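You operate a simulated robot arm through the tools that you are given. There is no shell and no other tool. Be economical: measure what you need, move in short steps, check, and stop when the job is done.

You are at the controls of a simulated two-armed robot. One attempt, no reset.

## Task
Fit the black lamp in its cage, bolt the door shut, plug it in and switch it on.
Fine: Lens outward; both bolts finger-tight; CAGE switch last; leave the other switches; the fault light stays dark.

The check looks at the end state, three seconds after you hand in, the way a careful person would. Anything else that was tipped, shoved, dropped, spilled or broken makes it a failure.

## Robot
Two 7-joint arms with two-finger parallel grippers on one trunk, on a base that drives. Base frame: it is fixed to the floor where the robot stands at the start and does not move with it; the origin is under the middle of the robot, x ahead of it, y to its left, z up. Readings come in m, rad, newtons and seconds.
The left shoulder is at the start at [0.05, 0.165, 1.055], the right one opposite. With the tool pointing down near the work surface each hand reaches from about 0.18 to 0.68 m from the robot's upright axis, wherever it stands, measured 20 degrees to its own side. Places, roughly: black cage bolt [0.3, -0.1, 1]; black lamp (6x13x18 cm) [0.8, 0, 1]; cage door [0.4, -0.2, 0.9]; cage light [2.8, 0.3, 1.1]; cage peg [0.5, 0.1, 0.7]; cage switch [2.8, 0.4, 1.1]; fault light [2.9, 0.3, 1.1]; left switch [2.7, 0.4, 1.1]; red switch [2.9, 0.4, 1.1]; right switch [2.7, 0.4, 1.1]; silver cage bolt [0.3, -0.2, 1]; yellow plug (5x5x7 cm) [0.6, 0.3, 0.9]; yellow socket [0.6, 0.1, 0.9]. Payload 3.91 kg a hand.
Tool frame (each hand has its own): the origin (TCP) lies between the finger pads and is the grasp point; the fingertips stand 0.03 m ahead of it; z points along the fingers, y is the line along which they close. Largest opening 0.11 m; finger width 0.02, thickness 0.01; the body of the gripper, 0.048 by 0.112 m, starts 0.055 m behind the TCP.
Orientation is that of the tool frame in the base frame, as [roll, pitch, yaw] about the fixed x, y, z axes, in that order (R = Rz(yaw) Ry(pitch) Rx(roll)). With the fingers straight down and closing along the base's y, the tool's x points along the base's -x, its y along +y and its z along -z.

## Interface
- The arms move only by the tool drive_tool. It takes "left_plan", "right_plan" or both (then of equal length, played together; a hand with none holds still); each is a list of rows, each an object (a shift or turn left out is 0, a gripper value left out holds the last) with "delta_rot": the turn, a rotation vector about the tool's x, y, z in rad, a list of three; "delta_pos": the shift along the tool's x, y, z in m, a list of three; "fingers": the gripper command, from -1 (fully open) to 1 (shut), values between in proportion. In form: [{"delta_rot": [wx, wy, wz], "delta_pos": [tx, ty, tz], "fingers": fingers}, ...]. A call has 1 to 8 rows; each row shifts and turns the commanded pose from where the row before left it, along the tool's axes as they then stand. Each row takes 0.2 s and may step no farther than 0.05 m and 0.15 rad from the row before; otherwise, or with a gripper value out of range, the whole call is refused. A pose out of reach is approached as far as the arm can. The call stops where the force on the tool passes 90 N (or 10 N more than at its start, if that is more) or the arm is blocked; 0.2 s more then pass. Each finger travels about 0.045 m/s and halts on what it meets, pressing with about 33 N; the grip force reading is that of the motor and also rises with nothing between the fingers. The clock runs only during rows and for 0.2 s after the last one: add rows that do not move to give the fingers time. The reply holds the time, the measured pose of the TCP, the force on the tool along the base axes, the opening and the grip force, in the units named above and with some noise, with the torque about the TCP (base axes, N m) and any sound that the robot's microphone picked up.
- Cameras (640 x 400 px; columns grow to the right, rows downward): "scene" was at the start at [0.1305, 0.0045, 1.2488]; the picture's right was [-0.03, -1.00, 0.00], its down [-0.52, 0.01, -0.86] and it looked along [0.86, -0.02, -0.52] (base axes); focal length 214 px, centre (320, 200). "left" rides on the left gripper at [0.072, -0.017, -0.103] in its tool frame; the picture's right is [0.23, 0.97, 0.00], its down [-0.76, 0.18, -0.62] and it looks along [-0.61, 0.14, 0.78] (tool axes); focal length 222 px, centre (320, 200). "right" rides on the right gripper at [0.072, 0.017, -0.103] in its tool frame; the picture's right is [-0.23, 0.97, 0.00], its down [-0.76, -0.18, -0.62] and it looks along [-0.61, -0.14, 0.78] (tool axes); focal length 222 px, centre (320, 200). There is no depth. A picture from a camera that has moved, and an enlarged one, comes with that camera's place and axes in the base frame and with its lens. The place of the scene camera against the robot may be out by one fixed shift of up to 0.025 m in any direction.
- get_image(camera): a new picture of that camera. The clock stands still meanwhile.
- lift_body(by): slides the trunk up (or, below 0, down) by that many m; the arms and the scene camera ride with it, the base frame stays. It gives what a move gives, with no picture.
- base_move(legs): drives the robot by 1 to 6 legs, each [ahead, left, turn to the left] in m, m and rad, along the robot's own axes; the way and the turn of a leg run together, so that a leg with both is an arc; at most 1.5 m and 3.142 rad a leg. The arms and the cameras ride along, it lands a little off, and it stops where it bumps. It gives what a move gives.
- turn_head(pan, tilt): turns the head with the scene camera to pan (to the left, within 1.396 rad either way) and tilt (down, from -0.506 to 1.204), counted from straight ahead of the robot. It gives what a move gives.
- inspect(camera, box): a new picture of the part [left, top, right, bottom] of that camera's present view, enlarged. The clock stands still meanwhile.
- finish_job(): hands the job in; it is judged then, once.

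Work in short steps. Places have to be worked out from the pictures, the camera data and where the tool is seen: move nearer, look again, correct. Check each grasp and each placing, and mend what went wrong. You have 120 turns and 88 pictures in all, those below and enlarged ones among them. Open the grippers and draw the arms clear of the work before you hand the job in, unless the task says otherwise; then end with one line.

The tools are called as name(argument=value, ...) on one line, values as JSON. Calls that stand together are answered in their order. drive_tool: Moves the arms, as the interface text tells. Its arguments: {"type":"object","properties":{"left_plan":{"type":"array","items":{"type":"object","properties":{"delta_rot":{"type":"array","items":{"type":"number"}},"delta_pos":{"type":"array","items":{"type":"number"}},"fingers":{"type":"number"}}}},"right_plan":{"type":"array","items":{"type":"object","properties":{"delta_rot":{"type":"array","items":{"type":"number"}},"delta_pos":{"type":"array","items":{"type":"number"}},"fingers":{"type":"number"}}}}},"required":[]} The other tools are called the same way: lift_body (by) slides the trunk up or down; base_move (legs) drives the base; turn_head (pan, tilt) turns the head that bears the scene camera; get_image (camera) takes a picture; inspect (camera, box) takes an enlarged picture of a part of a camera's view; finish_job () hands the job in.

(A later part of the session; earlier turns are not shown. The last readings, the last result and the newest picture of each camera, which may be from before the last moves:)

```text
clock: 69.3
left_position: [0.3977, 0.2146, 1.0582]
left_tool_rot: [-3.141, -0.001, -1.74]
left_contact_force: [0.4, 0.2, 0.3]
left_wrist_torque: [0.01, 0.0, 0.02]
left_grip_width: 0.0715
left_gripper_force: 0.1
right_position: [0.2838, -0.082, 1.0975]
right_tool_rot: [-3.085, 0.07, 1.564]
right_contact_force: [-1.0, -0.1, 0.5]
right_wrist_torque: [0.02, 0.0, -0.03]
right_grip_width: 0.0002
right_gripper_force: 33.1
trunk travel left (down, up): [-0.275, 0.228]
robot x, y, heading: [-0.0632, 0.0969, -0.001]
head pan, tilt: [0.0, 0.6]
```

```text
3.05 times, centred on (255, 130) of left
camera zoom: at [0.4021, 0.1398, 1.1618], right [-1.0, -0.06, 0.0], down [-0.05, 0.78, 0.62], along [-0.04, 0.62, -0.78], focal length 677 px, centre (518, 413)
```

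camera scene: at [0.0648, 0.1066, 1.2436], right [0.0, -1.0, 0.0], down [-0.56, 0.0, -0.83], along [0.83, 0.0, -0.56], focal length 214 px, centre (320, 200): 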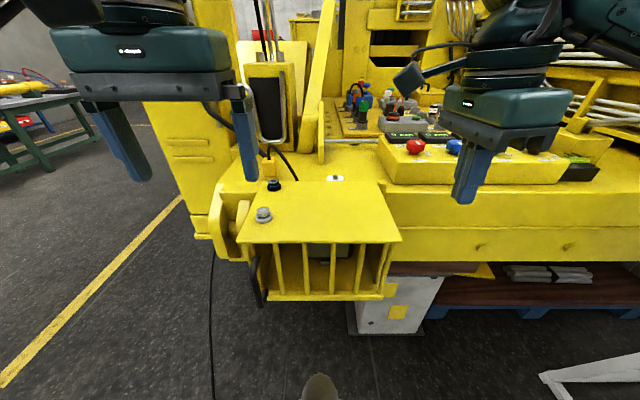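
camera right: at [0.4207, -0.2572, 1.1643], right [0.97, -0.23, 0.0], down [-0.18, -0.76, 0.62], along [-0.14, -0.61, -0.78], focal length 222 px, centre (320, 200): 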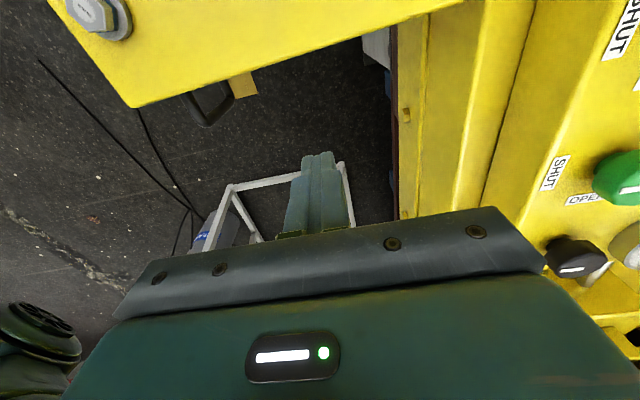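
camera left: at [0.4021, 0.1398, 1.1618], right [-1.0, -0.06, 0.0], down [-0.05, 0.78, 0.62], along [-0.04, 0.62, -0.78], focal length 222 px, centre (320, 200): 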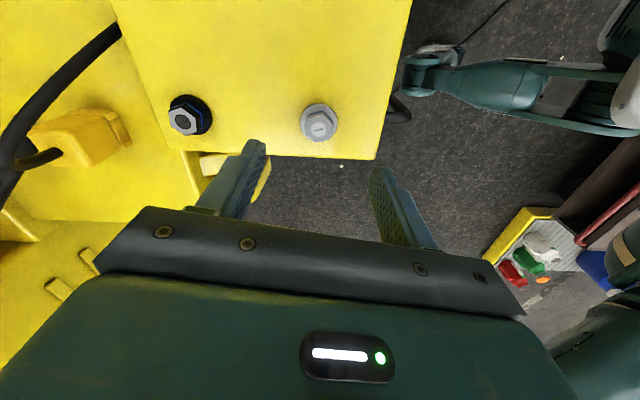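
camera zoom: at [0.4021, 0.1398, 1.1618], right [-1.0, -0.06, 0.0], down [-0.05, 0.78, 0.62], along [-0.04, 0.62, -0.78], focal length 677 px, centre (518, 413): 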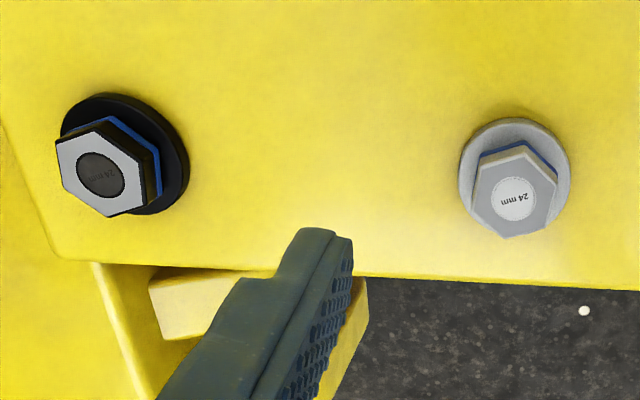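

Both heads have the same orientation and the fingers match the flats. I descend on the silver bolt and close on it.

drive_tool(left_plan=[{"delta_pos": [0.0024, -0.0017, 0.04]}, {"delta_pos": [0, 0, 0.025]}, {"delta_pos": [0, 0, 0.01]}, {"delta_pos": [0, 0, 0]}])

drive_tool(left_plan=[{"fingers": 1}, {"delta_pos": [0, 0, 0]}, {"delta_pos": [0, 0, 0]}, {"delta_pos": [0, 0, 0]}])

```text
clock: 70.3
left_position: [0.4004, 0.2124, 0.9834]
left_tool_rot: [-3.14, 0.0, -1.741]
left_contact_force: [0.6, 0.8, -0.4]
left_wrist_torque: [0.0, 0.02, -0.05]
left_grip_width: 0.0715
left_gripper_force: 0.1
right_position: [0.284, -0.0815, 1.0956]
right_tool_rot: [-3.085, 0.068, 1.566]
right_contact_force: [-0.1, -0.6, 0.5]
right_wrist_torque: [-0.01, 0.01, 0.02]
right_grip_width: 0.0
right_gripper_force: 32.9
trunk travel left (down, up): [-0.275, 0.228]
robot x, y, heading: [-0.0658, 0.0994, -0.001]
head pan, tilt: [0.0, 0.6]
```

```text
clock: 71.3
left_position: [0.398, 0.211, 0.9837]
left_tool_rot: [3.14, 0.0, -1.744]
left_contact_force: [-8.5, 2.0, -1.9]
left_wrist_torque: [-0.02, 0.27, -0.01]
left_grip_width: 0.0239
left_gripper_force: 42.1
right_position: [0.2837, -0.0815, 1.097]
right_tool_rot: [-3.084, 0.068, 1.566]
right_contact_force: [0.5, 0.3, 0.2]
right_wrist_torque: [0.03, 0.01, 0.01]
right_grip_width: 0.0
right_gripper_force: 32.7
trunk travel left (down, up): [-0.275, 0.228]
robot x, y, heading: [-0.0651, 0.0982, 0.005]
head pan, tilt: [0.0, 0.6]
```

I've gripped it across the 24 mm flats. I turn clockwise, watching the torque.

drive_tool(left_plan=[{"delta_rot": [0, 0, 0.15]}, {"delta_rot": [0, 0, 0.15]}, {"delta_rot": [0, 0, 0.15]}, {"delta_rot": [0, 0, 0.15]}, {"delta_rot": [0, 0, 0.15]}, {"delta_rot": [0, 0, 0.15]}, {"delta_pos": [0, 0, 0]}])

```text
clock: 72.9
left_position: [0.3961, 0.2133, 0.9823]
left_tool_rot: [3.134, -0.005, -2.646]
left_contact_force: [-33.9, 10.7, -21.3]
left_wrist_torque: [0.38, 0.14, 0.08]
left_grip_width: 0.0237
left_gripper_force: 44.7
right_position: [0.2839, -0.0806, 1.099]
right_tool_rot: [-3.086, 0.07, 1.566]
right_contact_force: [0.6, -0.3, 0.7]
right_wrist_torque: [0.0, -0.01, -0.01]
right_grip_width: 0.0
right_gripper_force: 33.0
trunk travel left (down, up): [-0.275, 0.228]
robot x, y, heading: [-0.0653, 0.0984, -0.001]
head pan, tilt: [0.0, 0.6]
```

It turns freely and draws down; the hand is a few mm off the bolt axis. I relax toward it and continue.

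drive_tool(left_plan=[{"delta_pos": [0.0022, 0.0023, 0.0015]}, {"delta_rot": [0, 0, 0.15]}, {"delta_rot": [0, 0, 0.15], "delta_pos": [0, 0, 0.0005]}, {"delta_rot": [0, 0, 0.15]}, {"delta_rot": [0, 0, 0.15], "delta_pos": [0, 0, 0.0005]}, {"delta_pos": [0, 0, 0]}])

```text
clock: 74.3
left_position: [0.3961, 0.2142, 0.9814]
left_tool_rot: [3.138, 0.002, 3.041]
left_contact_force: [-10.7, 17.6, 0.0]
left_wrist_torque: [0.47, 1.24, 0.01]
left_grip_width: 0.0236
left_gripper_force: 45.1
right_position: [0.2841, -0.0809, 1.0994]
right_tool_rot: [-3.085, 0.071, 1.566]
right_contact_force: [-0.8, 0.2, 0.1]
right_wrist_torque: [0.02, 0.0, 0.0]
right_grip_width: 0.0001
right_gripper_force: 32.8
trunk travel left (down, up): [-0.275, 0.228]
robot x, y, heading: [-0.0649, 0.1009, -0.002]
head pan, tilt: [0.0, 0.6]
```

Still free. I continue while the wrist allows.

drive_tool(left_plan=[{"delta_rot": [0, 0, 0.15]}, {"delta_rot": [0, 0, 0.15], "delta_pos": [0, 0, 0.0005]}, {"delta_rot": [0, 0, 0.15]}, {"delta_rot": [0, 0, 0.15], "delta_pos": [0, 0, 0.0005]}, {"delta_rot": [0, 0, 0.15]}, {"delta_pos": [0, 0, 0]}])

```text
clock: 75.7
left_position: [0.3948, 0.2164, 0.9812]
left_tool_rot: [3.138, -0.001, 2.29]
left_contact_force: [-11.0, 27.1, 13.5]
left_wrist_torque: [0.01, -0.32, 0.02]
left_grip_width: 0.0237
left_gripper_force: 44.8
right_position: [0.2836, -0.0787, 1.0981]
right_tool_rot: [-3.088, 0.072, 1.566]
right_contact_force: [0.6, -0.3, -0.5]
right_wrist_torque: [0.02, -0.02, -0.03]
right_grip_width: 0.0001
right_gripper_force: 32.6
trunk travel left (down, up): [-0.275, 0.228]
robot x, y, heading: [-0.0654, 0.0986, 0.0]
head pan, tilt: [0.0, 0.6]
```

Reach still holds. I continue, easing the sideways load.

drive_tool(left_plan=[{"delta_pos": [-0.0022, -0.0001, -0.0008]}, {"delta_rot": [0, 0, 0.15]}, {"delta_rot": [0, 0, 0.15]}, {"delta_rot": [0, 0, 0.15]}, {"delta_rot": [0, 0, 0.15]}, {"delta_pos": [0, 0, 0]}])

get_image(camera="left")

```text
clock: 77.1
left_position: [0.3948, 0.2151, 0.9819]
left_tool_rot: [3.14, -0.008, 2.144]
left_contact_force: [-14.5, 31.4, 10.6]
left_wrist_torque: [0.58, 0.18, 0.01]
left_grip_width: 0.0235
left_gripper_force: 44.8
left hand out of reach, approached as far as the arm can: row 3, 4, 5
right_position: [0.2817, -0.0788, 1.098]
right_tool_rot: [-3.088, 0.073, 1.566]
right_contact_force: [1.1, 0.0, 0.1]
right_wrist_torque: [0.0, 0.01, -0.01]
right_grip_width: 0.0001
right_gripper_force: 33.2
trunk travel left (down, up): [-0.275, 0.228]
robot x, y, heading: [-0.0636, 0.0977, -0.004]
head pan, tilt: [0.0, 0.6]
```

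```text
32 pictures are left
camera left: at [0.3424, 0.2669, 1.0855], right [0.7, 0.72, 0.0], down [0.56, -0.55, 0.62], along [0.45, -0.43, -0.79], focal length 222 px, centre (320, 200)
```

left: 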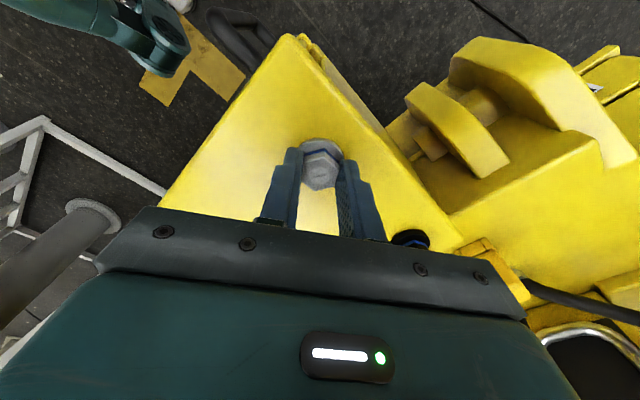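

The wrist limit came after 2.4 rad. I open, turn back by half a turn (a multiple of 60°) around the head, and regrip.

drive_tool(left_plan=[{"fingers": -0.3}, {"delta_pos": [0, 0, 0]}, {"delta_pos": [0, 0, 0]}, {"delta_rot": [0, 0, -0.15]}, {"delta_rot": [0, 0, -0.15]}, {"delta_rot": [0, 0, -0.15]}, {"delta_rot": [0, 0, -0.15]}, {"delta_rot": [0, 0, -0.15]}])

drive_tool(left_plan=[{"delta_rot": [0, 0, -0.15]}, {"delta_rot": [0, 0, -0.15]}, {"delta_rot": [0, 0, -0.15]}, {"delta_rot": [0, 0, -0.15]}, {"delta_rot": [0, 0, -0.15]}, {"delta_rot": [0, 0, -0.15]}, {"delta_rot": [0, 0, -0.15]}, {"delta_rot": [0, 0, -0.15]}])

drive_tool(left_plan=[{"delta_rot": [0, 0, -0.15]}, {"delta_rot": [0, 0, -0.15]}, {"delta_rot": [0, 0, -0.15]}, {"delta_rot": [0, 0, -0.15]}, {"delta_rot": [0, 0, -0.15]}, {"delta_rot": [0, 0, -0.15]}, {"delta_pos": [0, 0, 0]}])

```text
clock: 78.9
left_position: [0.3977, 0.2104, 0.9817]
left_tool_rot: [-3.141, -0.002, 2.893]
left_contact_force: [0.3, 0.1, 0.5]
left_wrist_torque: [0.0, 0.0, -0.01]
left_grip_width: 0.0713
left_gripper_force: 0.0
right_position: [0.2851, -0.0812, 1.0959]
right_tool_rot: [-3.084, 0.069, 1.564]
right_contact_force: [0.0, 0.7, -0.1]
right_wrist_torque: [0.03, -0.01, 0.0]
right_grip_width: 0.0
right_gripper_force: 32.9
trunk travel left (down, up): [-0.275, 0.228]
robot x, y, heading: [-0.0621, 0.1006, 0.001]
head pan, tilt: [0.0, 0.6]
```

```text
clock: 80.7
left_position: [0.3967, 0.2112, 0.9804]
left_tool_rot: [3.141, 0.0, -2.19]
left_contact_force: [-0.4, 0.3, -0.6]
left_wrist_torque: [-0.02, -0.03, 0.01]
left_grip_width: 0.0713
left_gripper_force: 0.1
right_position: [0.2847, -0.0812, 1.0962]
right_tool_rot: [-3.086, 0.069, 1.567]
right_contact_force: [0.5, 0.3, 0.3]
right_wrist_torque: [-0.01, 0.0, -0.02]
right_grip_width: 0.0
right_gripper_force: 32.7
trunk travel left (down, up): [-0.275, 0.228]
robot x, y, heading: [-0.0624, 0.104, 0.0]
head pan, tilt: [0.0, 0.6]
```

```text
clock: 82.3
left_position: [0.3971, 0.2111, 0.9801]
left_tool_rot: [3.142, 0.001, -1.29]
left_contact_force: [-0.1, 0.2, 0.4]
left_wrist_torque: [0.01, -0.02, 0.01]
left_grip_width: 0.0715
left_gripper_force: 0.0
right_position: [0.2848, -0.0817, 1.0968]
right_tool_rot: [-3.086, 0.068, 1.567]
right_contact_force: [0.7, 0.6, -0.8]
right_wrist_torque: [0.01, 0.03, 0.0]
right_grip_width: 0.0
right_gripper_force: 32.8
trunk travel left (down, up): [-0.275, 0.228]
robot x, y, heading: [-0.0644, 0.0979, 0.001]
head pan, tilt: [0.0, 0.6]
```

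I finish the turn-back, centre on the bolt axis (≈[0.3955, 0.2145]) and close.

drive_tool(left_plan=[{"delta_rot": [0, 0, -0.15]}, {"delta_rot": [0, 0, -0.14]}, {"delta_pos": [-0.0035, -0.0005, 0.0015]}, {"fingers": 1}, {"delta_pos": [0, 0, 0]}, {"delta_pos": [0, 0, 0]}, {"delta_pos": [0, 0, 0]}])

drive_tool(left_plan=[{"delta_rot": [0, 0, 0.15]}, {"delta_rot": [0, 0, 0.15]}, {"delta_rot": [0, 0, 0.15]}, {"delta_rot": [0, 0, 0.15]}, {"delta_rot": [0, 0, 0.15]}, {"delta_rot": [0, 0, 0.15]}, {"delta_pos": [0, 0, 0]}])

```text
clock: 83.9
left_position: [0.3958, 0.2142, 0.9789]
left_tool_rot: [-3.14, 0.0, -1.003]
left_contact_force: [1.6, 2.1, 1.6]
left_wrist_torque: [0.12, 0.06, -0.05]
left_grip_width: 0.0236
left_gripper_force: 42.1
right_position: [0.2838, -0.0811, 1.0968]
right_tool_rot: [-3.086, 0.068, 1.565]
right_contact_force: [0.0, 0.2, 0.0]
right_wrist_torque: [-0.03, -0.02, 0.01]
right_grip_width: 0.0001
right_gripper_force: 33.1
trunk travel left (down, up): [-0.275, 0.228]
robot x, y, heading: [-0.0617, 0.0953, -0.001]
head pan, tilt: [0.0, 0.6]
```

```text
clock: 85.5
left_position: [0.3973, 0.2146, 0.9792]
left_tool_rot: [-3.14, 0.002, -1.901]
left_contact_force: [12.3, 6.6, 0.4]
left_wrist_torque: [0.81, -0.71, 0.02]
left_grip_width: 0.0235
left_gripper_force: 44.6
right_position: [0.2857, -0.0803, 1.0946]
right_tool_rot: [-3.084, 0.069, 1.566]
right_contact_force: [-0.3, 0.3, -0.2]
right_wrist_torque: [0.02, 0.01, -0.03]
right_grip_width: 0.0
right_gripper_force: 33.7
trunk travel left (down, up): [-0.275, 0.228]
robot x, y, heading: [-0.0658, 0.0999, 0.0]
head pan, tilt: [0.0, 0.6]
```

Well centred and still free-turning. Continuing the stroke.

drive_tool(left_plan=[{"delta_rot": [0, 0, 0.15]}, {"delta_rot": [0, 0, 0.15]}, {"delta_rot": [0, 0, 0.15]}, {"delta_rot": [0, 0, 0.15], "delta_pos": [0, 0, 0.0005]}, {"delta_rot": [0, 0, 0.15]}, {"delta_rot": [0, 0, 0.15]}, {"delta_rot": [0, 0, 0.15]}, {"delta_pos": [0, 0, 0]}])

drive_tool(left_plan=[{"delta_rot": [0, 0, 0.15]}, {"delta_rot": [0, 0, 0.15]}, {"delta_rot": [0, 0, 0.15], "delta_pos": [0, 0, 0.0005]}, {"delta_rot": [0, 0, 0.15]}, {"delta_rot": [0, 0, 0.15]}, {"delta_rot": [0, 0, 0.15]}, {"delta_rot": [0, 0, 0.15]}, {"delta_pos": [0, 0, 0]}])

inspect(camera="left", box=[240, 100, 440, 250])

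```text
clock: 87.3
left_position: [0.3949, 0.2151, 0.9786]
left_tool_rot: [-3.142, 0.0, -2.958]
left_contact_force: [-4.5, 4.7, 1.2]
left_wrist_torque: [-0.1, 0.18, -0.12]
left_grip_width: 0.0266
left_gripper_force: 45.4
right_position: [0.2845, -0.081, 1.097]
right_tool_rot: [-3.087, 0.068, 1.565]
right_contact_force: [0.0, -0.1, -0.4]
right_wrist_torque: [-0.03, 0.0, -0.01]
right_grip_width: 0.0
right_gripper_force: 32.6
trunk travel left (down, up): [-0.275, 0.228]
robot x, y, heading: [-0.0672, 0.0987, -0.001]
head pan, tilt: [0.0, 0.6]
```

```text
clock: 89.1
left_position: [0.3975, 0.2161, 0.9782]
left_tool_rot: [3.141, 0.002, 2.282]
left_contact_force: [7.4, 12.7, 5.7]
left_wrist_torque: [0.06, -0.11, -0.01]
left_grip_width: 0.0265
left_gripper_force: 45.4
right_position: [0.2848, -0.0806, 1.0978]
right_tool_rot: [-3.086, 0.071, 1.566]
right_contact_force: [-0.2, 0.4, -0.6]
right_wrist_torque: [-0.05, 0.02, 0.02]
right_grip_width: 0.0
right_gripper_force: 33.3
trunk travel left (down, up): [-0.275, 0.228]
robot x, y, heading: [-0.0617, 0.0999, 0.002]
head pan, tilt: [0.0, 0.6]
```

```text
2.67 times, centred on (340, 175) of left
camera zoom: at [0.337, 0.2596, 1.0822], right [0.59, 0.81, 0.0], down [0.63, -0.46, 0.62], along [0.5, -0.37, -0.78], focal length 592 px, centre (267, 267)
```

zoom: 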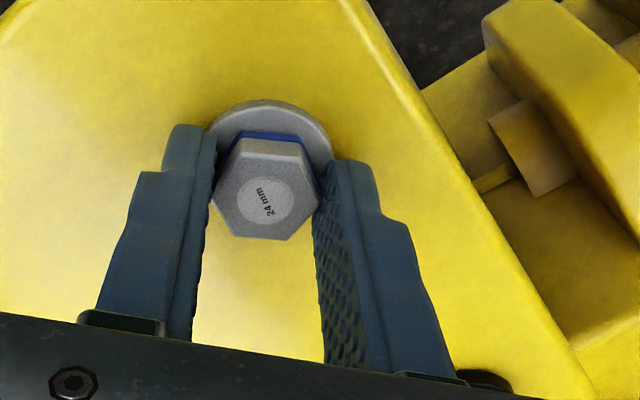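

The opening jumped to 26.5 mm, so the fingers slipped onto the corners: the bolt resists and is probably tight. I regrip on the flats and re-check with torque.

drive_tool(left_plan=[{"fingers": -0.3}, {"delta_pos": [0, 0, 0]}, {"delta_pos": [0, 0, 0]}, {"delta_rot": [0, 0, -0.15]}, {"delta_rot": [0, 0, -0.15]}, {"delta_rot": [0, 0, -0.15]}, {"delta_rot": [0, 0, -0.1]}])

drive_tool(left_plan=[{"fingers": 1, "delta_pos": [0, 0, 0.002]}, {"delta_pos": [0, 0, 0]}, {"delta_pos": [0, 0, 0]}, {"delta_pos": [0, 0, 0]}, {"delta_rot": [0, 0, 0.1]}])

drive_tool(left_plan=[{"delta_rot": [0, 0, 0.1]}, {"delta_pos": [0, 0, 0]}])

```text
clock: 90.7
left_position: [0.3965, 0.2146, 0.9775]
left_tool_rot: [-3.141, 0.001, 2.834]
left_contact_force: [0.2, 1.4, -0.4]
left_wrist_torque: [-0.02, -0.01, 0.0]
left_grip_width: 0.0713
left_gripper_force: 0.0
right_position: [0.285, -0.0821, 1.0973]
right_tool_rot: [-3.086, 0.069, 1.567]
right_contact_force: [0.3, 0.1, 0.2]
right_wrist_torque: [0.02, -0.01, -0.02]
right_grip_width: 0.0001
right_gripper_force: 32.9
trunk travel left (down, up): [-0.275, 0.228]
robot x, y, heading: [-0.0631, 0.1002, -0.001]
head pan, tilt: [0.0, 0.6]
```

```text
clock: 91.9
left_position: [0.3951, 0.2151, 0.9752]
left_tool_rot: [-3.14, -0.001, 2.732]
left_contact_force: [-0.5, 5.7, 0.3]
left_wrist_torque: [0.11, -0.11, 0.27]
left_grip_width: 0.0342
left_gripper_force: 44.5
right_position: [0.2845, -0.0818, 1.0982]
right_tool_rot: [-3.087, 0.067, 1.566]
right_contact_force: [-0.1, 0.3, -0.1]
right_wrist_torque: [-0.04, 0.0, -0.02]
right_grip_width: 0.0
right_gripper_force: 33.3
trunk travel left (down, up): [-0.275, 0.228]
robot x, y, heading: [-0.0653, 0.0961, -0.003]
head pan, tilt: [0.0, 0.6]
```

```text
clock: 92.5
left_position: [0.3956, 0.2147, 0.9763]
left_tool_rot: [-3.141, 0.001, 2.631]
left_contact_force: [0.4, 7.5, -0.2]
left_wrist_torque: [0.35, -0.13, 0.86]
left_grip_width: 0.0341
left_gripper_force: 45.1
right_position: [0.2841, -0.0806, 1.0975]
right_tool_rot: [-3.085, 0.071, 1.566]
right_contact_force: [1.0, 0.7, 0.0]
right_wrist_torque: [-0.02, 0.0, 0.03]
right_grip_width: 0.0
right_gripper_force: 33.1
trunk travel left (down, up): [-0.275, 0.228]
robot x, y, heading: [-0.0633, 0.1026, -0.001]
head pan, tilt: [0.0, 0.6]
```

Now the grip is lower, on the 34 mm collar, and 0.86 N·m of resistance builds. I regrip 5 mm higher on the hex to confirm.

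drive_tool(left_plan=[{"fingers": -0.3}, {"delta_pos": [0, 0, 0]}, {"delta_pos": [0, 0, -0.005], "delta_rot": [0, 0, -0.15]}, {"fingers": 1}, {"delta_pos": [0, 0, 0]}, {"delta_pos": [0, 0, 0]}, {"delta_pos": [0, 0, 0]}, {"delta_pos": [0, 0, 0]}])

drive_tool(left_plan=[{"delta_rot": [0, 0, 0.08]}, {"delta_rot": [0, 0, 0.07]}, {"delta_pos": [0, 0, 0]}])

inspect(camera="left", box=[240, 100, 440, 250])

```text
clock: 94.3
left_position: [0.3966, 0.2137, 0.9819]
left_tool_rot: [-3.141, -0.001, 2.783]
left_contact_force: [0.0, 4.4, 1.4]
left_wrist_torque: [0.04, 0.16, 0.51]
left_grip_width: 0.0248
left_gripper_force: 45.0
right_position: [0.2851, -0.0801, 1.0977]
right_tool_rot: [-3.085, 0.067, 1.566]
right_contact_force: [0.1, -0.2, 0.4]
right_wrist_torque: [0.04, 0.01, 0.0]
right_grip_width: 0.0001
right_gripper_force: 32.7
trunk travel left (down, up): [-0.275, 0.228]
robot x, y, heading: [-0.0623, 0.1013, -0.002]
head pan, tilt: [0.0, 0.6]
```

```text
clock: 95.1
left_position: [0.3956, 0.215, 0.981]
left_tool_rot: [3.141, -0.001, 2.631]
left_contact_force: [0.5, 10.6, 2.5]
left_wrist_torque: [0.15, 0.07, 0.52]
left_grip_width: 0.026
left_gripper_force: 45.3
right_position: [0.2848, -0.0797, 1.0974]
right_tool_rot: [-3.085, 0.069, 1.567]
right_contact_force: [-0.6, 0.4, -0.2]
right_wrist_torque: [-0.03, -0.02, 0.03]
right_grip_width: 0.0002
right_gripper_force: 33.2
trunk travel left (down, up): [-0.275, 0.228]
robot x, y, heading: [-0.0633, 0.1001, -0.001]
head pan, tilt: [0.0, 0.6]
```

```text
2.67 times, centred on (340, 175) of left
camera zoom: at [0.325, 0.2361, 1.0852], right [0.28, 0.96, 0.0], down [0.75, -0.22, 0.62], along [0.6, -0.17, -0.78], focal length 592 px, centre (267, 267)
```

zoom: 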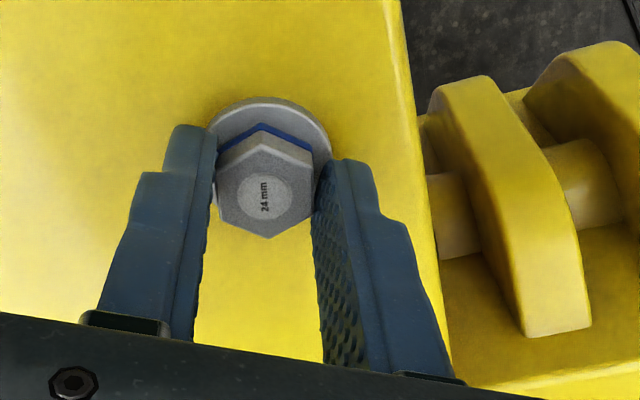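

The bolt resists on the hex too (0.5 N·m, the fingers cam over). I take the collar grip once more and turn to the end to be sure it's seated.

drive_tool(left_plan=[{"fingers": -0.3}, {"delta_pos": [0, 0, 0]}, {"delta_pos": [0, 0, 0.005], "delta_rot": [0, 0, -0.15]}, {"fingers": 1}, {"delta_pos": [0, 0, 0]}, {"delta_pos": [0, 0, 0]}, {"delta_pos": [0, 0, 0]}])

drive_tool(left_plan=[{"delta_rot": [0, 0, 0.1]}, {"delta_rot": [0, 0, 0.1]}, {"delta_rot": [0, 0, 0.1]}, {"delta_pos": [0, 0, 0]}])

inspect(camera="left", box=[240, 100, 440, 250])

```text
clock: 96.7
left_position: [0.3966, 0.2144, 0.9769]
left_tool_rot: [-3.139, 0.0, 2.782]
left_contact_force: [1.7, 5.6, 1.2]
left_wrist_torque: [0.16, -0.02, -0.03]
left_grip_width: 0.0346
left_gripper_force: 45.1
right_position: [0.2855, -0.0822, 1.0963]
right_tool_rot: [-3.084, 0.07, 1.565]
right_contact_force: [-0.7, -0.5, 0.7]
right_wrist_torque: [0.01, -0.03, 0.0]
right_grip_width: 0.0
right_gripper_force: 32.6
trunk travel left (down, up): [-0.275, 0.228]
robot x, y, heading: [-0.0653, 0.0988, -0.001]
head pan, tilt: [0.0, 0.6]
```

```text
clock: 97.7
left_position: [0.3975, 0.2154, 0.9756]
left_tool_rot: [-3.141, -0.002, 2.481]
left_contact_force: [4.0, 9.5, 0.9]
left_wrist_torque: [0.25, -0.07, 0.45]
left_grip_width: 0.0348
left_gripper_force: 45.2
right_position: [0.2841, -0.0819, 1.0965]
right_tool_rot: [-3.088, 0.069, 1.565]
right_contact_force: [-0.4, 0.8, 0.3]
right_wrist_torque: [0.0, 0.01, -0.03]
right_grip_width: 0.0001
right_gripper_force: 32.6
trunk travel left (down, up): [-0.275, 0.228]
robot x, y, heading: [-0.0633, 0.0986, 0.001]
head pan, tilt: [0.0, 0.6]
```

```text
2.67 times, centred on (340, 175) of left
camera zoom: at [0.3294, 0.2465, 1.0799], right [0.42, 0.91, 0.0], down [0.71, -0.33, 0.62], along [0.57, -0.26, -0.78], focal length 592 px, centre (267, 267)
```

zoom: 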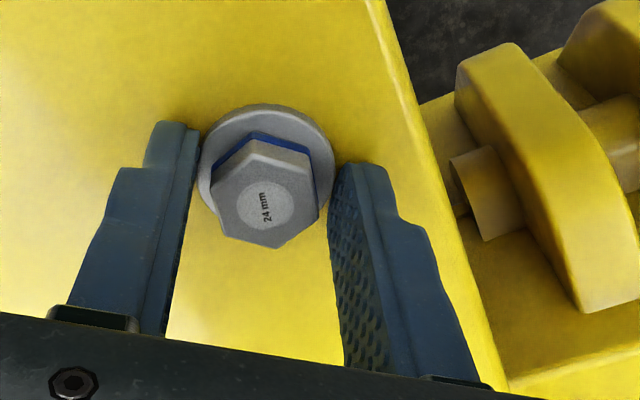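

The silver bolt is seated: the hex no longer moves. I lift off, turn back, and go to the black bolt near [0.516, 0.2145].

drive_tool(left_plan=[{"fingers": -0.3}, {"delta_pos": [0, 0, 0]}, {"delta_pos": [0, 0, -0.03]}, {"delta_pos": [0, 0, -0.03]}, {"delta_rot": [0, 0, -0.15]}, {"delta_rot": [0, 0, -0.15]}, {"delta_rot": [0, 0, -0.15]}, {"delta_rot": [0, 0, -0.15]}])

drive_tool(left_plan=[{"delta_rot": [0, 0, -0.15]}, {"delta_rot": [0, 0, -0.15]}, {"delta_rot": [0, 0, -0.15]}, {"delta_rot": [0, 0, -0.15]}, {"delta_rot": [0, 0, -0.15]}, {"delta_rot": [0, 0, -0.15]}, {"delta_rot": [0, 0, -0.15]}, {"delta_rot": [0, 0, -0.15]}])

drive_tool(left_plan=[{"delta_rot": [0, 0, -0.15]}, {"delta_rot": [0, 0, -0.15]}, {"delta_rot": [0, 0, -0.15]}, {"delta_rot": [0, 0, -0.15]}, {"delta_rot": [0, 0, -0.15]}, {"delta_rot": [0, 0, -0.15]}, {"delta_rot": [0, 0, -0.15]}, {"delta_rot": [0, 0, -0.15]}])

```text
clock: 99.5
left_position: [0.3963, 0.2139, 1.0369]
left_tool_rot: [-3.14, -0.001, 3.083]
left_contact_force: [-0.1, -0.4, -0.2]
left_wrist_torque: [-0.03, 0.0, -0.03]
left_grip_width: 0.0713
left_gripper_force: 0.0
right_position: [0.285, -0.081, 1.097]
right_tool_rot: [-3.086, 0.068, 1.564]
right_contact_force: [-0.9, 0.7, 0.1]
right_wrist_torque: [0.0, 0.04, 0.0]
right_grip_width: 0.0
right_gripper_force: 33.4
trunk travel left (down, up): [-0.275, 0.228]
robot x, y, heading: [-0.0643, 0.1011, -0.001]
head pan, tilt: [0.0, 0.6]
```

```text
clock: 101.3
left_position: [0.3963, 0.2138, 1.0364]
left_tool_rot: [-3.141, -0.001, -2.0]
left_contact_force: [0.2, -0.4, -1.4]
left_wrist_torque: [0.0, 0.01, 0.03]
left_grip_width: 0.0715
left_gripper_force: 0.1
right_position: [0.2849, -0.0811, 1.0965]
right_tool_rot: [-3.086, 0.07, 1.565]
right_contact_force: [0.0, -0.3, -0.7]
right_wrist_torque: [-0.02, -0.02, 0.01]
right_grip_width: 0.0
right_gripper_force: 32.6
trunk travel left (down, up): [-0.275, 0.228]
robot x, y, heading: [-0.0628, 0.1012, 0.003]
head pan, tilt: [0.0, 0.6]
```

```text
clock: 103.1
left_position: [0.3967, 0.2136, 1.0353]
left_tool_rot: [3.142, -0.001, -0.8]
left_contact_force: [-0.1, 0.3, -0.5]
left_wrist_torque: [0.0, 0.02, 0.0]
left_grip_width: 0.0714
left_gripper_force: 0.1
right_position: [0.2834, -0.0801, 1.0964]
right_tool_rot: [-3.085, 0.068, 1.566]
right_contact_force: [-0.9, 0.7, 0.5]
right_wrist_torque: [0.01, 0.02, 0.03]
right_grip_width: 0.0
right_gripper_force: 33.4
trunk travel left (down, up): [-0.275, 0.228]
robot x, y, heading: [-0.0639, 0.0972, 0.002]
head pan, tilt: [0.0, 0.6]
```

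drive_tool(left_plan=[{"delta_rot": [0, 0, -0.08]}, {"delta_rot": [0, 0, -0.08]}, {"delta_pos": [0.0317, -0.024, 0]}, {"delta_pos": [0.0317, -0.024, 0]}, {"delta_pos": [0.0317, -0.024, 0]}, {"delta_pos": [0, 0, 0]}])

inspect(camera="left", box=[220, 80, 460, 260])

```text
clock: 104.5
left_position: [0.5157, 0.214, 1.0368]
left_tool_rot: [-3.141, -0.003, -0.645]
left_contact_force: [-0.8, -0.6, 0.0]
left_wrist_torque: [-0.03, 0.0, -0.02]
left_grip_width: 0.0715
left_gripper_force: 0.1
right_position: [0.284, -0.0812, 1.0974]
right_tool_rot: [-3.085, 0.067, 1.564]
right_contact_force: [0.9, -0.4, -0.6]
right_wrist_torque: [-0.03, -0.03, -0.03]
right_grip_width: 0.0
right_gripper_force: 33.3
trunk travel left (down, up): [-0.275, 0.228]
robot x, y, heading: [-0.0639, 0.0987, -0.003]
head pan, tilt: [0.0, 0.6]
```

```text
2.22 times, centred on (340, 170) of left
camera zoom: at [0.5838, 0.1845, 1.1399], right [-0.4, -0.92, 0.0], down [-0.72, 0.31, 0.62], along [-0.57, 0.25, -0.78], focal length 494 px, centre (276, 267)
```

zoom: 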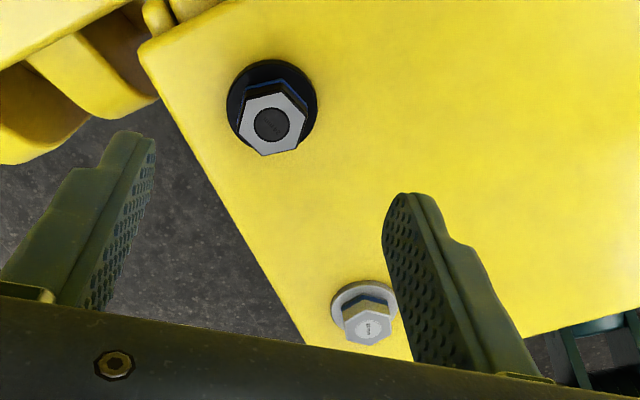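

The hand is over the black bolt (axis [0.517, 0.215]) and aligned with its flats. I descend and grip at hex height.

drive_tool(left_plan=[{"delta_pos": [0.0006, -0.0014, 0.03]}, {"delta_pos": [0, 0, 0.025]}, {"fingers": 1}, {"delta_pos": [0, 0, 0]}, {"delta_pos": [0, 0, 0]}, {"delta_pos": [0, 0, 0]}])

drive_tool(left_plan=[{"delta_rot": [0, 0, 0.15]}, {"delta_rot": [0, 0, 0.15]}, {"delta_rot": [0, 0, 0.15]}, {"delta_rot": [0, 0, 0.15]}, {"delta_rot": [0, 0, 0.15]}, {"delta_rot": [0, 0, 0.15]}, {"delta_pos": [0, 0, 0]}])

```text
clock: 105.9
left_position: [0.5171, 0.2158, 0.9812]
left_tool_rot: [3.14, 0.001, -0.643]
left_contact_force: [0.7, 1.5, 1.5]
left_wrist_torque: [0.03, 0.0, 0.01]
left_grip_width: 0.0236
left_gripper_force: 42.2
right_position: [0.2844, -0.0808, 1.0964]
right_tool_rot: [-3.085, 0.069, 1.565]
right_contact_force: [0.2, -0.3, -0.2]
right_wrist_torque: [0.02, 0.0, 0.02]
right_grip_width: 0.0
right_gripper_force: 33.0
trunk travel left (down, up): [-0.275, 0.228]
robot x, y, heading: [-0.0654, 0.1009, -0.003]
head pan, tilt: [0.0, 0.6]
```

```text
clock: 107.5
left_position: [0.5176, 0.2156, 0.9815]
left_tool_rot: [-3.141, 0.001, -1.545]
left_contact_force: [7.7, 2.4, 2.4]
left_wrist_torque: [-0.25, -0.21, -0.02]
left_grip_width: 0.0235
left_gripper_force: 44.7
right_position: [0.2863, -0.0817, 1.0961]
right_tool_rot: [-3.084, 0.069, 1.566]
right_contact_force: [-0.6, -0.1, -0.7]
right_wrist_torque: [0.01, -0.03, -0.01]
right_grip_width: 0.0
right_gripper_force: 33.1
trunk travel left (down, up): [-0.275, 0.228]
robot x, y, heading: [-0.0657, 0.0984, -0.0]
head pan, tilt: [0.0, 0.6]
```

It turns well. I continue the stroke until it resists.

drive_tool(left_plan=[{"delta_rot": [0, 0, 0.15], "delta_pos": [0, 0, 0.0005]}, {"delta_rot": [0, 0, 0.15]}, {"delta_rot": [0, 0, 0.15]}, {"delta_rot": [0, 0, 0.15]}, {"delta_rot": [0, 0, 0.15], "delta_pos": [0, 0, 0.0005]}, {"delta_rot": [0, 0, 0.15]}, {"delta_rot": [0, 0, 0.15]}, {"delta_pos": [0, 0, 0]}])

drive_tool(left_plan=[{"delta_rot": [0, 0, 0.15]}, {"delta_rot": [0, 0, 0.15]}, {"delta_rot": [0, 0, 0.15]}, {"delta_rot": [0, 0, 0.15], "delta_pos": [0, 0, 0.0005]}, {"delta_rot": [0, 0, 0.15]}, {"delta_rot": [0, 0, 0.15]}, {"delta_pos": [0, 0, 0]}])

```text
clock: 109.3
left_position: [0.5182, 0.2152, 0.9802]
left_tool_rot: [-3.14, 0.001, -2.596]
left_contact_force: [22.5, 1.3, 13.3]
left_wrist_torque: [-0.5, 0.06, -0.03]
left_grip_width: 0.0236
left_gripper_force: 44.9
right_position: [0.2867, -0.0814, 1.0966]
right_tool_rot: [-3.084, 0.067, 1.565]
right_contact_force: [-0.1, -0.6, 0.4]
right_wrist_torque: [-0.02, -0.02, -0.03]
right_grip_width: 0.0
right_gripper_force: 33.2
trunk travel left (down, up): [-0.275, 0.228]
robot x, y, heading: [-0.0643, 0.1009, -0.001]
head pan, tilt: [0.0, 0.6]
```

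```text
clock: 110.9
left_position: [0.5183, 0.2146, 0.9798]
left_tool_rot: [3.14, 0.004, 2.788]
left_contact_force: [22.7, -3.5, 13.5]
left_wrist_torque: [0.01, -0.52, -0.04]
left_grip_width: 0.0238
left_gripper_force: 45.4
right_position: [0.2854, -0.0824, 1.0961]
right_tool_rot: [-3.084, 0.069, 1.565]
right_contact_force: [0.6, 0.3, -0.3]
right_wrist_torque: [-0.01, 0.0, -0.01]
right_grip_width: 0.0
right_gripper_force: 33.2
trunk travel left (down, up): [-0.275, 0.228]
robot x, y, heading: [-0.0674, 0.0982, 0.002]
head pan, tilt: [0.0, 0.6]
```

Still free after 2.85 rad. I go on in smaller pieces.

drive_tool(left_plan=[{"delta_pos": [-0.0019, 0.0007, -0.0008]}, {"delta_rot": [0, 0, 0.15]}, {"delta_rot": [0, 0, 0.15]}, {"delta_rot": [0, 0, 0.15]}, {"delta_pos": [0, 0, 0]}])

drive_tool(left_plan=[{"delta_rot": [0, 0, 0.1]}, {"delta_rot": [0, 0, 0.1]}, {"delta_rot": [0, 0, 0.1]}, {"delta_pos": [0, 0, 0]}])

```text
clock: 112.1
left_position: [0.5192, 0.2142, 0.9785]
left_tool_rot: [-3.14, -0.004, 2.588]
left_contact_force: [0.4, -5.3, -3.5]
left_wrist_torque: [-0.69, -0.57, -0.03]
left_grip_width: 0.0235
left_gripper_force: 45.0
left hand out of reach, approached as far as the arm can: row 3, 4
right_position: [0.2849, -0.0814, 1.0966]
right_tool_rot: [-3.085, 0.068, 1.566]
right_contact_force: [0.0, 0.1, -1.1]
right_wrist_torque: [-0.01, 0.02, -0.02]
right_grip_width: 0.0
right_gripper_force: 33.0
trunk travel left (down, up): [-0.275, 0.228]
robot x, y, heading: [-0.0617, 0.1, -0.0]
head pan, tilt: [0.0, 0.6]
```

```text
clock: 113.1
left_position: [0.5198, 0.2147, 0.9788]
left_tool_rot: [3.142, -0.001, 2.589]
left_contact_force: [0.2, -9.4, -8.4]
left_wrist_torque: [0.2, 0.72, -0.05]
left_grip_width: 0.0235
left_gripper_force: 45.6
left hand out of reach, approached as far as the arm can: row 1, 2, 3
right_position: [0.2862, -0.0841, 1.0962]
right_tool_rot: [-3.084, 0.069, 1.565]
right_contact_force: [0.2, -0.8, -0.8]
right_wrist_torque: [-0.03, 0.04, -0.02]
right_grip_width: 0.0
right_gripper_force: 32.6
trunk travel left (down, up): [-0.275, 0.228]
robot x, y, heading: [-0.0644, 0.1015, 0.002]
head pan, tilt: [0.0, 0.6]
```

The wrist limit is reached at 3.05 rad. I open, turn back 120° around the head and regrip.

drive_tool(left_plan=[{"fingers": -0.3}, {"delta_pos": [0, 0, 0]}, {"delta_pos": [0, 0, 0]}, {"delta_rot": [0, 0, -0.15]}, {"delta_rot": [0, 0, -0.15]}, {"delta_rot": [0, 0, -0.15]}, {"delta_rot": [0, 0, -0.15]}, {"delta_rot": [0, 0, -0.15]}])

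drive_tool(left_plan=[{"delta_rot": [0, 0, -0.15]}, {"delta_rot": [0, 0, -0.15]}, {"delta_rot": [0, 0, -0.15]}, {"delta_rot": [0, 0, -0.15]}, {"delta_rot": [0, 0, -0.15]}, {"delta_rot": [0, 0, -0.15]}, {"delta_rot": [0, 0, -0.15]}, {"delta_pos": [0, 0, 0]}])

```text
clock: 114.9
left_position: [0.5188, 0.2147, 0.9798]
left_tool_rot: [-3.14, 0.0, -2.939]
left_contact_force: [-0.4, -0.2, -0.6]
left_wrist_torque: [0.01, 0.03, 0.02]
left_grip_width: 0.0716
left_gripper_force: 0.1
right_position: [0.2846, -0.0812, 1.0969]
right_tool_rot: [-3.086, 0.067, 1.564]
right_contact_force: [-0.4, -0.3, 0.5]
right_wrist_torque: [0.03, -0.02, 0.01]
right_grip_width: 0.0
right_gripper_force: 32.7
trunk travel left (down, up): [-0.275, 0.228]
robot x, y, heading: [-0.0641, 0.1024, -0.003]
head pan, tilt: [0.0, 0.6]
```

```text
clock: 116.7
left_position: [0.5185, 0.2152, 0.9809]
left_tool_rot: [3.141, 0.0, -1.893]
left_contact_force: [0.0, 0.3, 0.6]
left_wrist_torque: [0.0, -0.04, 0.01]
left_grip_width: 0.0714
left_gripper_force: 0.0
right_position: [0.2845, -0.0818, 1.096]
right_tool_rot: [-3.084, 0.067, 1.565]
right_contact_force: [-0.3, 0.0, 0.1]
right_wrist_torque: [0.01, 0.0, 0.02]
right_grip_width: 0.0
right_gripper_force: 33.1
trunk travel left (down, up): [-0.275, 0.228]
robot x, y, heading: [-0.0654, 0.0979, -0.001]
head pan, tilt: [0.0, 0.6]
```

drive_tool(left_plan=[{"delta_rot": [0, 0, -0.15]}, {"delta_rot": [0, 0, -0.14], "delta_pos": [0, 0, 0.001]}, {"fingers": 1}, {"delta_pos": [0, 0, 0]}, {"delta_pos": [0, 0, 0]}, {"delta_pos": [0, 0, 0]}, {"delta_rot": [0, 0, 0.15]}, {"delta_rot": [0, 0, 0.1]}])

drive_tool(left_plan=[{"delta_rot": [0, 0, 0.15]}, {"delta_rot": [0, 0, 0.15]}, {"delta_pos": [0, 0, 0]}])

drive_tool(left_plan=[{"delta_rot": [0, 0, 0.15]}, {"delta_rot": [0, 0, 0.15]}, {"delta_pos": [0, 0, 0]}])

```text
clock: 118.5
left_position: [0.5194, 0.2164, 0.9798]
left_tool_rot: [3.141, 0.0, -1.853]
left_contact_force: [1.2, -0.2, -2.0]
left_wrist_torque: [-0.13, -0.03, 0.03]
left_grip_width: 0.0233
left_gripper_force: 45.2
right_position: [0.285, -0.0819, 1.097]
right_tool_rot: [-3.086, 0.069, 1.565]
right_contact_force: [0.0, -0.4, 0.5]
right_wrist_torque: [0.03, 0.02, 0.0]
right_grip_width: 0.0002
right_gripper_force: 32.7
trunk travel left (down, up): [-0.275, 0.228]
robot x, y, heading: [-0.0645, 0.0982, -0.0]
head pan, tilt: [0.0, 0.6]
```

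```text
clock: 119.3
left_position: [0.5186, 0.2156, 0.9787]
left_tool_rot: [-3.141, -0.002, -2.152]
left_contact_force: [0.6, -1.2, -2.8]
left_wrist_torque: [0.1, -0.06, 0.15]
left_grip_width: 0.0233
left_gripper_force: 45.3
right_position: [0.2856, -0.0829, 1.0973]
right_tool_rot: [-3.086, 0.069, 1.567]
right_contact_force: [-0.6, 0.2, -0.3]
right_wrist_torque: [-0.02, 0.04, -0.01]
right_grip_width: 0.0001
right_gripper_force: 32.9
trunk travel left (down, up): [-0.275, 0.228]
robot x, y, heading: [-0.0636, 0.0971, -0.002]
head pan, tilt: [0.0, 0.6]
```

```text
clock: 120.1
left_position: [0.5198, 0.2148, 0.9773]
left_tool_rot: [-3.141, 0.0, -2.454]
left_contact_force: [2.9, 0.9, -3.7]
left_wrist_torque: [-0.07, -0.29, 0.6]
left_grip_width: 0.0251
left_gripper_force: 45.4
right_position: [0.2847, -0.0815, 1.0966]
right_tool_rot: [-3.084, 0.067, 1.566]
right_contact_force: [0.3, -0.3, 0.5]
right_wrist_torque: [0.01, 0.01, 0.0]
right_grip_width: 0.0004
right_gripper_force: 33.3
trunk travel left (down, up): [-0.275, 0.228]
robot x, y, heading: [-0.066, 0.0967, 0.001]
head pan, tilt: [0.0, 0.6]
```

The torque rose to 0.6 N·m and the fingers cam over, so the black bolt is tight too. I release, rise, return the hand to its plain orientation and drive ahead for the plug.

drive_tool(left_plan=[{"fingers": -1}, {"delta_pos": [0, 0, 0]}, {"delta_pos": [0, 0, 0]}, {"delta_pos": [0, 0, -0.04]}, {"delta_pos": [0, 0, -0.05]}, {"delta_pos": [0, 0, -0.05], "delta_rot": [0, 0, 0.14]}, {"delta_pos": [0, 0, -0.04], "delta_rot": [0, 0, 0.14]}, {"delta_rot": [0, 0, 0.14]}])

drive_tool(left_plan=[{"delta_rot": [0, 0, 0.14]}, {"delta_rot": [0, 0, 0.13]}, {"delta_pos": [0.045, 0, 0]}, {"delta_pos": [0.045, 0, 0]}, {"delta_pos": [0.045, 0, 0]}, {"delta_pos": [0, 0, 0]}], right_plan=[{"delta_pos": [0, 0, -0.04], "fingers": 1}, {"delta_pos": [0, 0, -0.04]}, {"delta_pos": [0, 0, -0.04]}, {"delta_pos": [0, 0, 0]}, {"delta_pos": [0, 0, 0]}, {"delta_pos": [0, 0, 0]}])

base_move(legs=[[0.13, 0, 0]])

get_image(camera="left")

```text
clock: 121.9
left_position: [0.5078, 0.2102, 1.1502]
left_tool_rot: [3.141, 0.003, -2.876]
left_contact_force: [0.5, 0.2, 0.8]
left_wrist_torque: [0.01, 0.01, 0.0]
left_grip_width: 0.1099
left_gripper_force: 0.0
left hand out of reach, approached as far as the arm can: row 7
right_position: [0.2849, -0.0832, 1.0972]
right_tool_rot: [-3.085, 0.068, 1.566]
right_contact_force: [0.4, -0.5, 0.9]
right_wrist_torque: [0.0, -0.01, 0.01]
right_grip_width: 0.0
right_gripper_force: 32.9
trunk travel left (down, up): [-0.275, 0.228]
robot x, y, heading: [-0.062, 0.0977, -0.002]
head pan, tilt: [0.0, 0.6]
```

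```text
clock: 123.3
left_position: [0.3726, 0.2127, 1.152]
left_tool_rot: [3.141, 0.0, 3.141]
left_contact_force: [-0.6, 0.8, -0.2]
left_wrist_torque: [0.04, 0.0, 0.01]
left_grip_width: 0.1102
left_gripper_force: 0.0
right_position: [0.2921, -0.074, 1.215]
right_tool_rot: [-3.086, 0.067, 1.564]
right_contact_force: [-0.3, -0.2, 0.8]
right_wrist_torque: [0.0, -0.04, 0.02]
right_grip_width: 0.0
right_gripper_force: 33.5
trunk travel left (down, up): [-0.275, 0.228]
robot x, y, heading: [-0.0662, 0.099, -0.004]
head pan, tilt: [0.0, 0.6]
```

```text
clock: 124.6
left_position: [0.5031, 0.2128, 1.1516]
left_tool_rot: [-3.141, 0.0, -3.14]
left_contact_force: [0.6, -0.8, 0.2]
left_wrist_torque: [-0.02, -0.02, 0.0]
left_grip_width: 0.11
left_gripper_force: 0.1
right_position: [0.4229, -0.0734, 1.2154]
right_tool_rot: [-3.084, 0.068, 1.566]
right_contact_force: [0.1, -0.1, 0.4]
right_wrist_torque: [0.02, 0.02, -0.01]
right_grip_width: 0.0002
right_gripper_force: 32.6
trunk travel left (down, up): [-0.275, 0.228]
robot x, y, heading: [0.0638, 0.1013, 0.001]
head pan, tilt: [0.0, 0.6]
```

```text
27 pictures are left
camera left: at [0.432, 0.1957, 1.2548], right [-0.23, 0.97, 0.0], down [0.76, 0.18, 0.62], along [0.61, 0.14, -0.78], focal length 222 px, centre (320, 200)
```

left: 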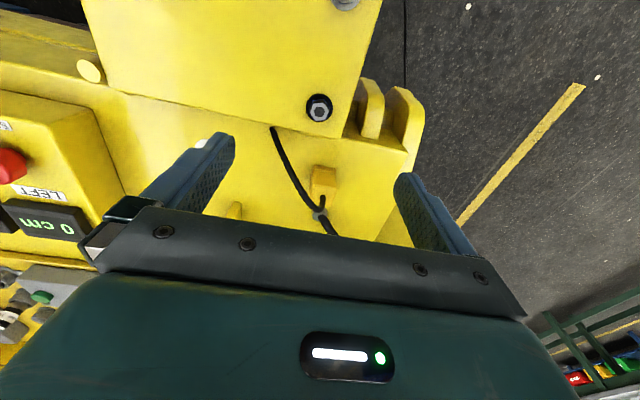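

I look closely at the plug and the socket.

inspect(camera="left", box=[230, 110, 400, 240])

inspect(camera="scene", box=[220, 110, 380, 230])

```text
3.08 times, centred on (315, 175) of left
camera zoom: at [0.432, 0.1957, 1.2548], right [-0.23, 0.97, 0.0], down [0.76, 0.18, 0.62], along [0.61, 0.14, -0.78], focal length 684 px, centre (335, 277)
```

zoom: 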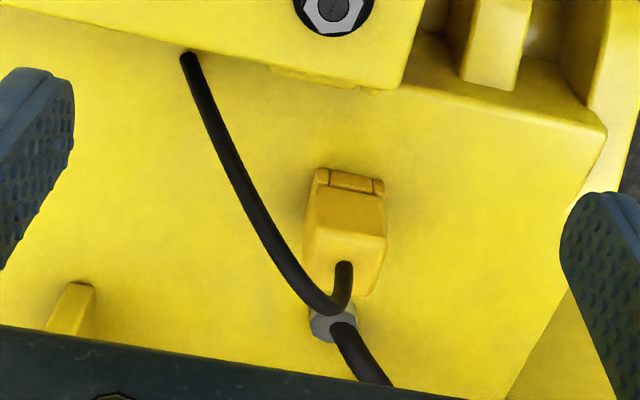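

```text
3.33 times, centred on (300, 170) of scene
camera zoom: at [0.1967, 0.1066, 1.2435], right [0.0, -1.0, 0.0], down [-0.57, 0.0, -0.82], along [0.82, 0.0, -0.57], focal length 715 px, centre (387, 300)
```

zoom: 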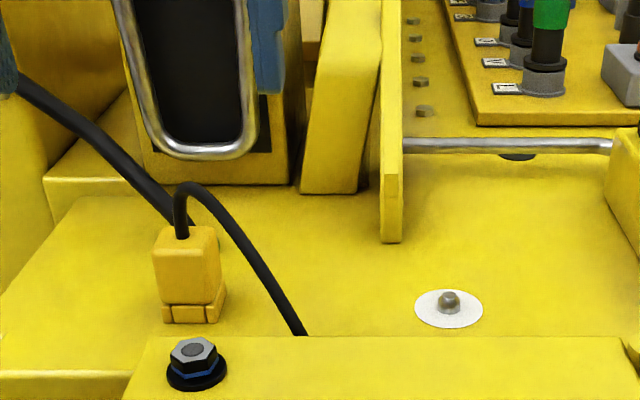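

The plug centre is about [0.64, 0.248] with its top at z≈0.975. Its cord leaves toward −y, so I'll grip it along x. I turn the left hand −90°.

drive_tool(left_plan=[{"delta_rot": [0, 0, -0.15], "fingers": -0.5}, {"delta_rot": [0, 0, -0.15]}, {"delta_rot": [0, 0, -0.15]}, {"delta_rot": [0, 0, -0.15]}, {"delta_rot": [0, 0, -0.15]}, {"delta_rot": [0, 0, -0.15]}, {"delta_rot": [0, 0, -0.15]}, {"delta_rot": [0, 0, -0.15]}])

drive_tool(left_plan=[{"delta_rot": [0, 0, -0.15]}, {"delta_rot": [0, 0, -0.15]}, {"delta_rot": [0, 0, -0.0708]}, {"delta_pos": [-0.012, -0.04, 0]}, {"delta_pos": [-0.012, -0.045, 0.01]}, {"delta_pos": [-0.012, -0.045, 0.02]}, {"delta_pos": [0, 0, 0.02]}, {"delta_pos": [0, 0, 0]}])

get_image(camera="left")

```text
clock: 126.4
left_position: [0.5038, 0.2118, 1.1509]
left_tool_rot: [-3.14, 0.0, -1.94]
left_contact_force: [-0.2, -0.6, -0.1]
left_wrist_torque: [0.01, -0.03, 0.02]
left_grip_width: 0.0825
left_gripper_force: 0.0
right_position: [0.4233, -0.0734, 1.2163]
right_tool_rot: [-3.087, 0.068, 1.566]
right_contact_force: [-0.7, 0.3, -0.1]
right_wrist_torque: [0.04, 0.01, 0.01]
right_grip_width: 0.0
right_gripper_force: 33.5
trunk travel left (down, up): [-0.275, 0.228]
robot x, y, heading: [0.0657, 0.1005, 0.0]
head pan, tilt: [0.0, 0.6]
```

```text
refused: row 6 steps farther than a row can; nothing moved
```

```text
24 pictures are left
camera left: at [0.4935, 0.1391, 1.2552], right [-0.99, 0.14, 0.0], down [0.11, 0.77, 0.62], along [0.09, 0.62, -0.78], focal length 222 px, centre (320, 200)
```

left: 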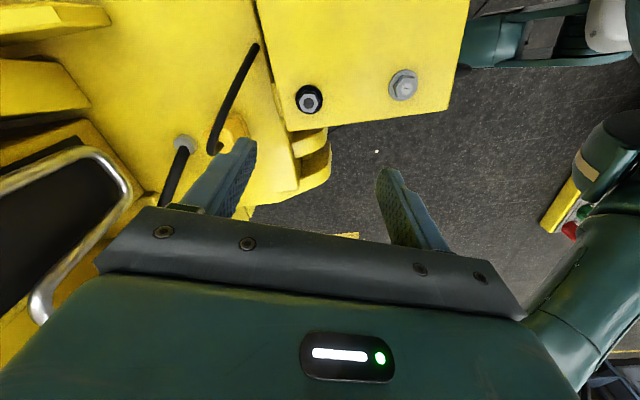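

One row was too long. I repeat with shorter ones.

drive_tool(left_plan=[{"delta_rot": [0, 0, 0.0]}, {"delta_rot": [0, 0, -0.15]}, {"delta_rot": [0, 0, -0.15]}, {"delta_rot": [0, 0, -0.0708]}, {"delta_pos": [-0.012, -0.045, 0.01]}, {"delta_pos": [-0.012, -0.045, 0.01]}, {"delta_pos": [-0.012, -0.045, 0.01]}, {"delta_pos": [0, 0, 0.02]}])

get_image(camera="left")

```text
clock: 128.2
left_position: [0.6393, 0.2504, 1.1016]
left_tool_rot: [-3.139, 0.0, -1.572]
left_contact_force: [0.7, 0.6, -0.6]
left_wrist_torque: [-0.02, 0.0, 0.01]
left_grip_width: 0.0824
left_gripper_force: 0.1
right_position: [0.4237, -0.0727, 1.214]
right_tool_rot: [-3.084, 0.068, 1.566]
right_contact_force: [0.5, 0.0, 1.0]
right_wrist_torque: [-0.03, 0.03, 0.01]
right_grip_width: 0.0
right_gripper_force: 32.9
trunk travel left (down, up): [-0.275, 0.228]
robot x, y, heading: [0.0664, 0.098, 0.002]
head pan, tilt: [0.0, 0.6]
```

```text
23 pictures are left
camera left: at [0.6564, 0.1769, 1.2048], right [-0.97, -0.23, 0.0], down [-0.18, 0.76, 0.62], along [-0.14, 0.61, -0.78], focal length 222 px, centre (320, 200)
```

left: 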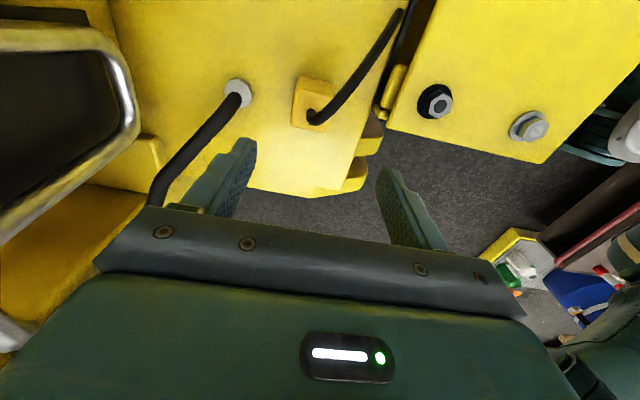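

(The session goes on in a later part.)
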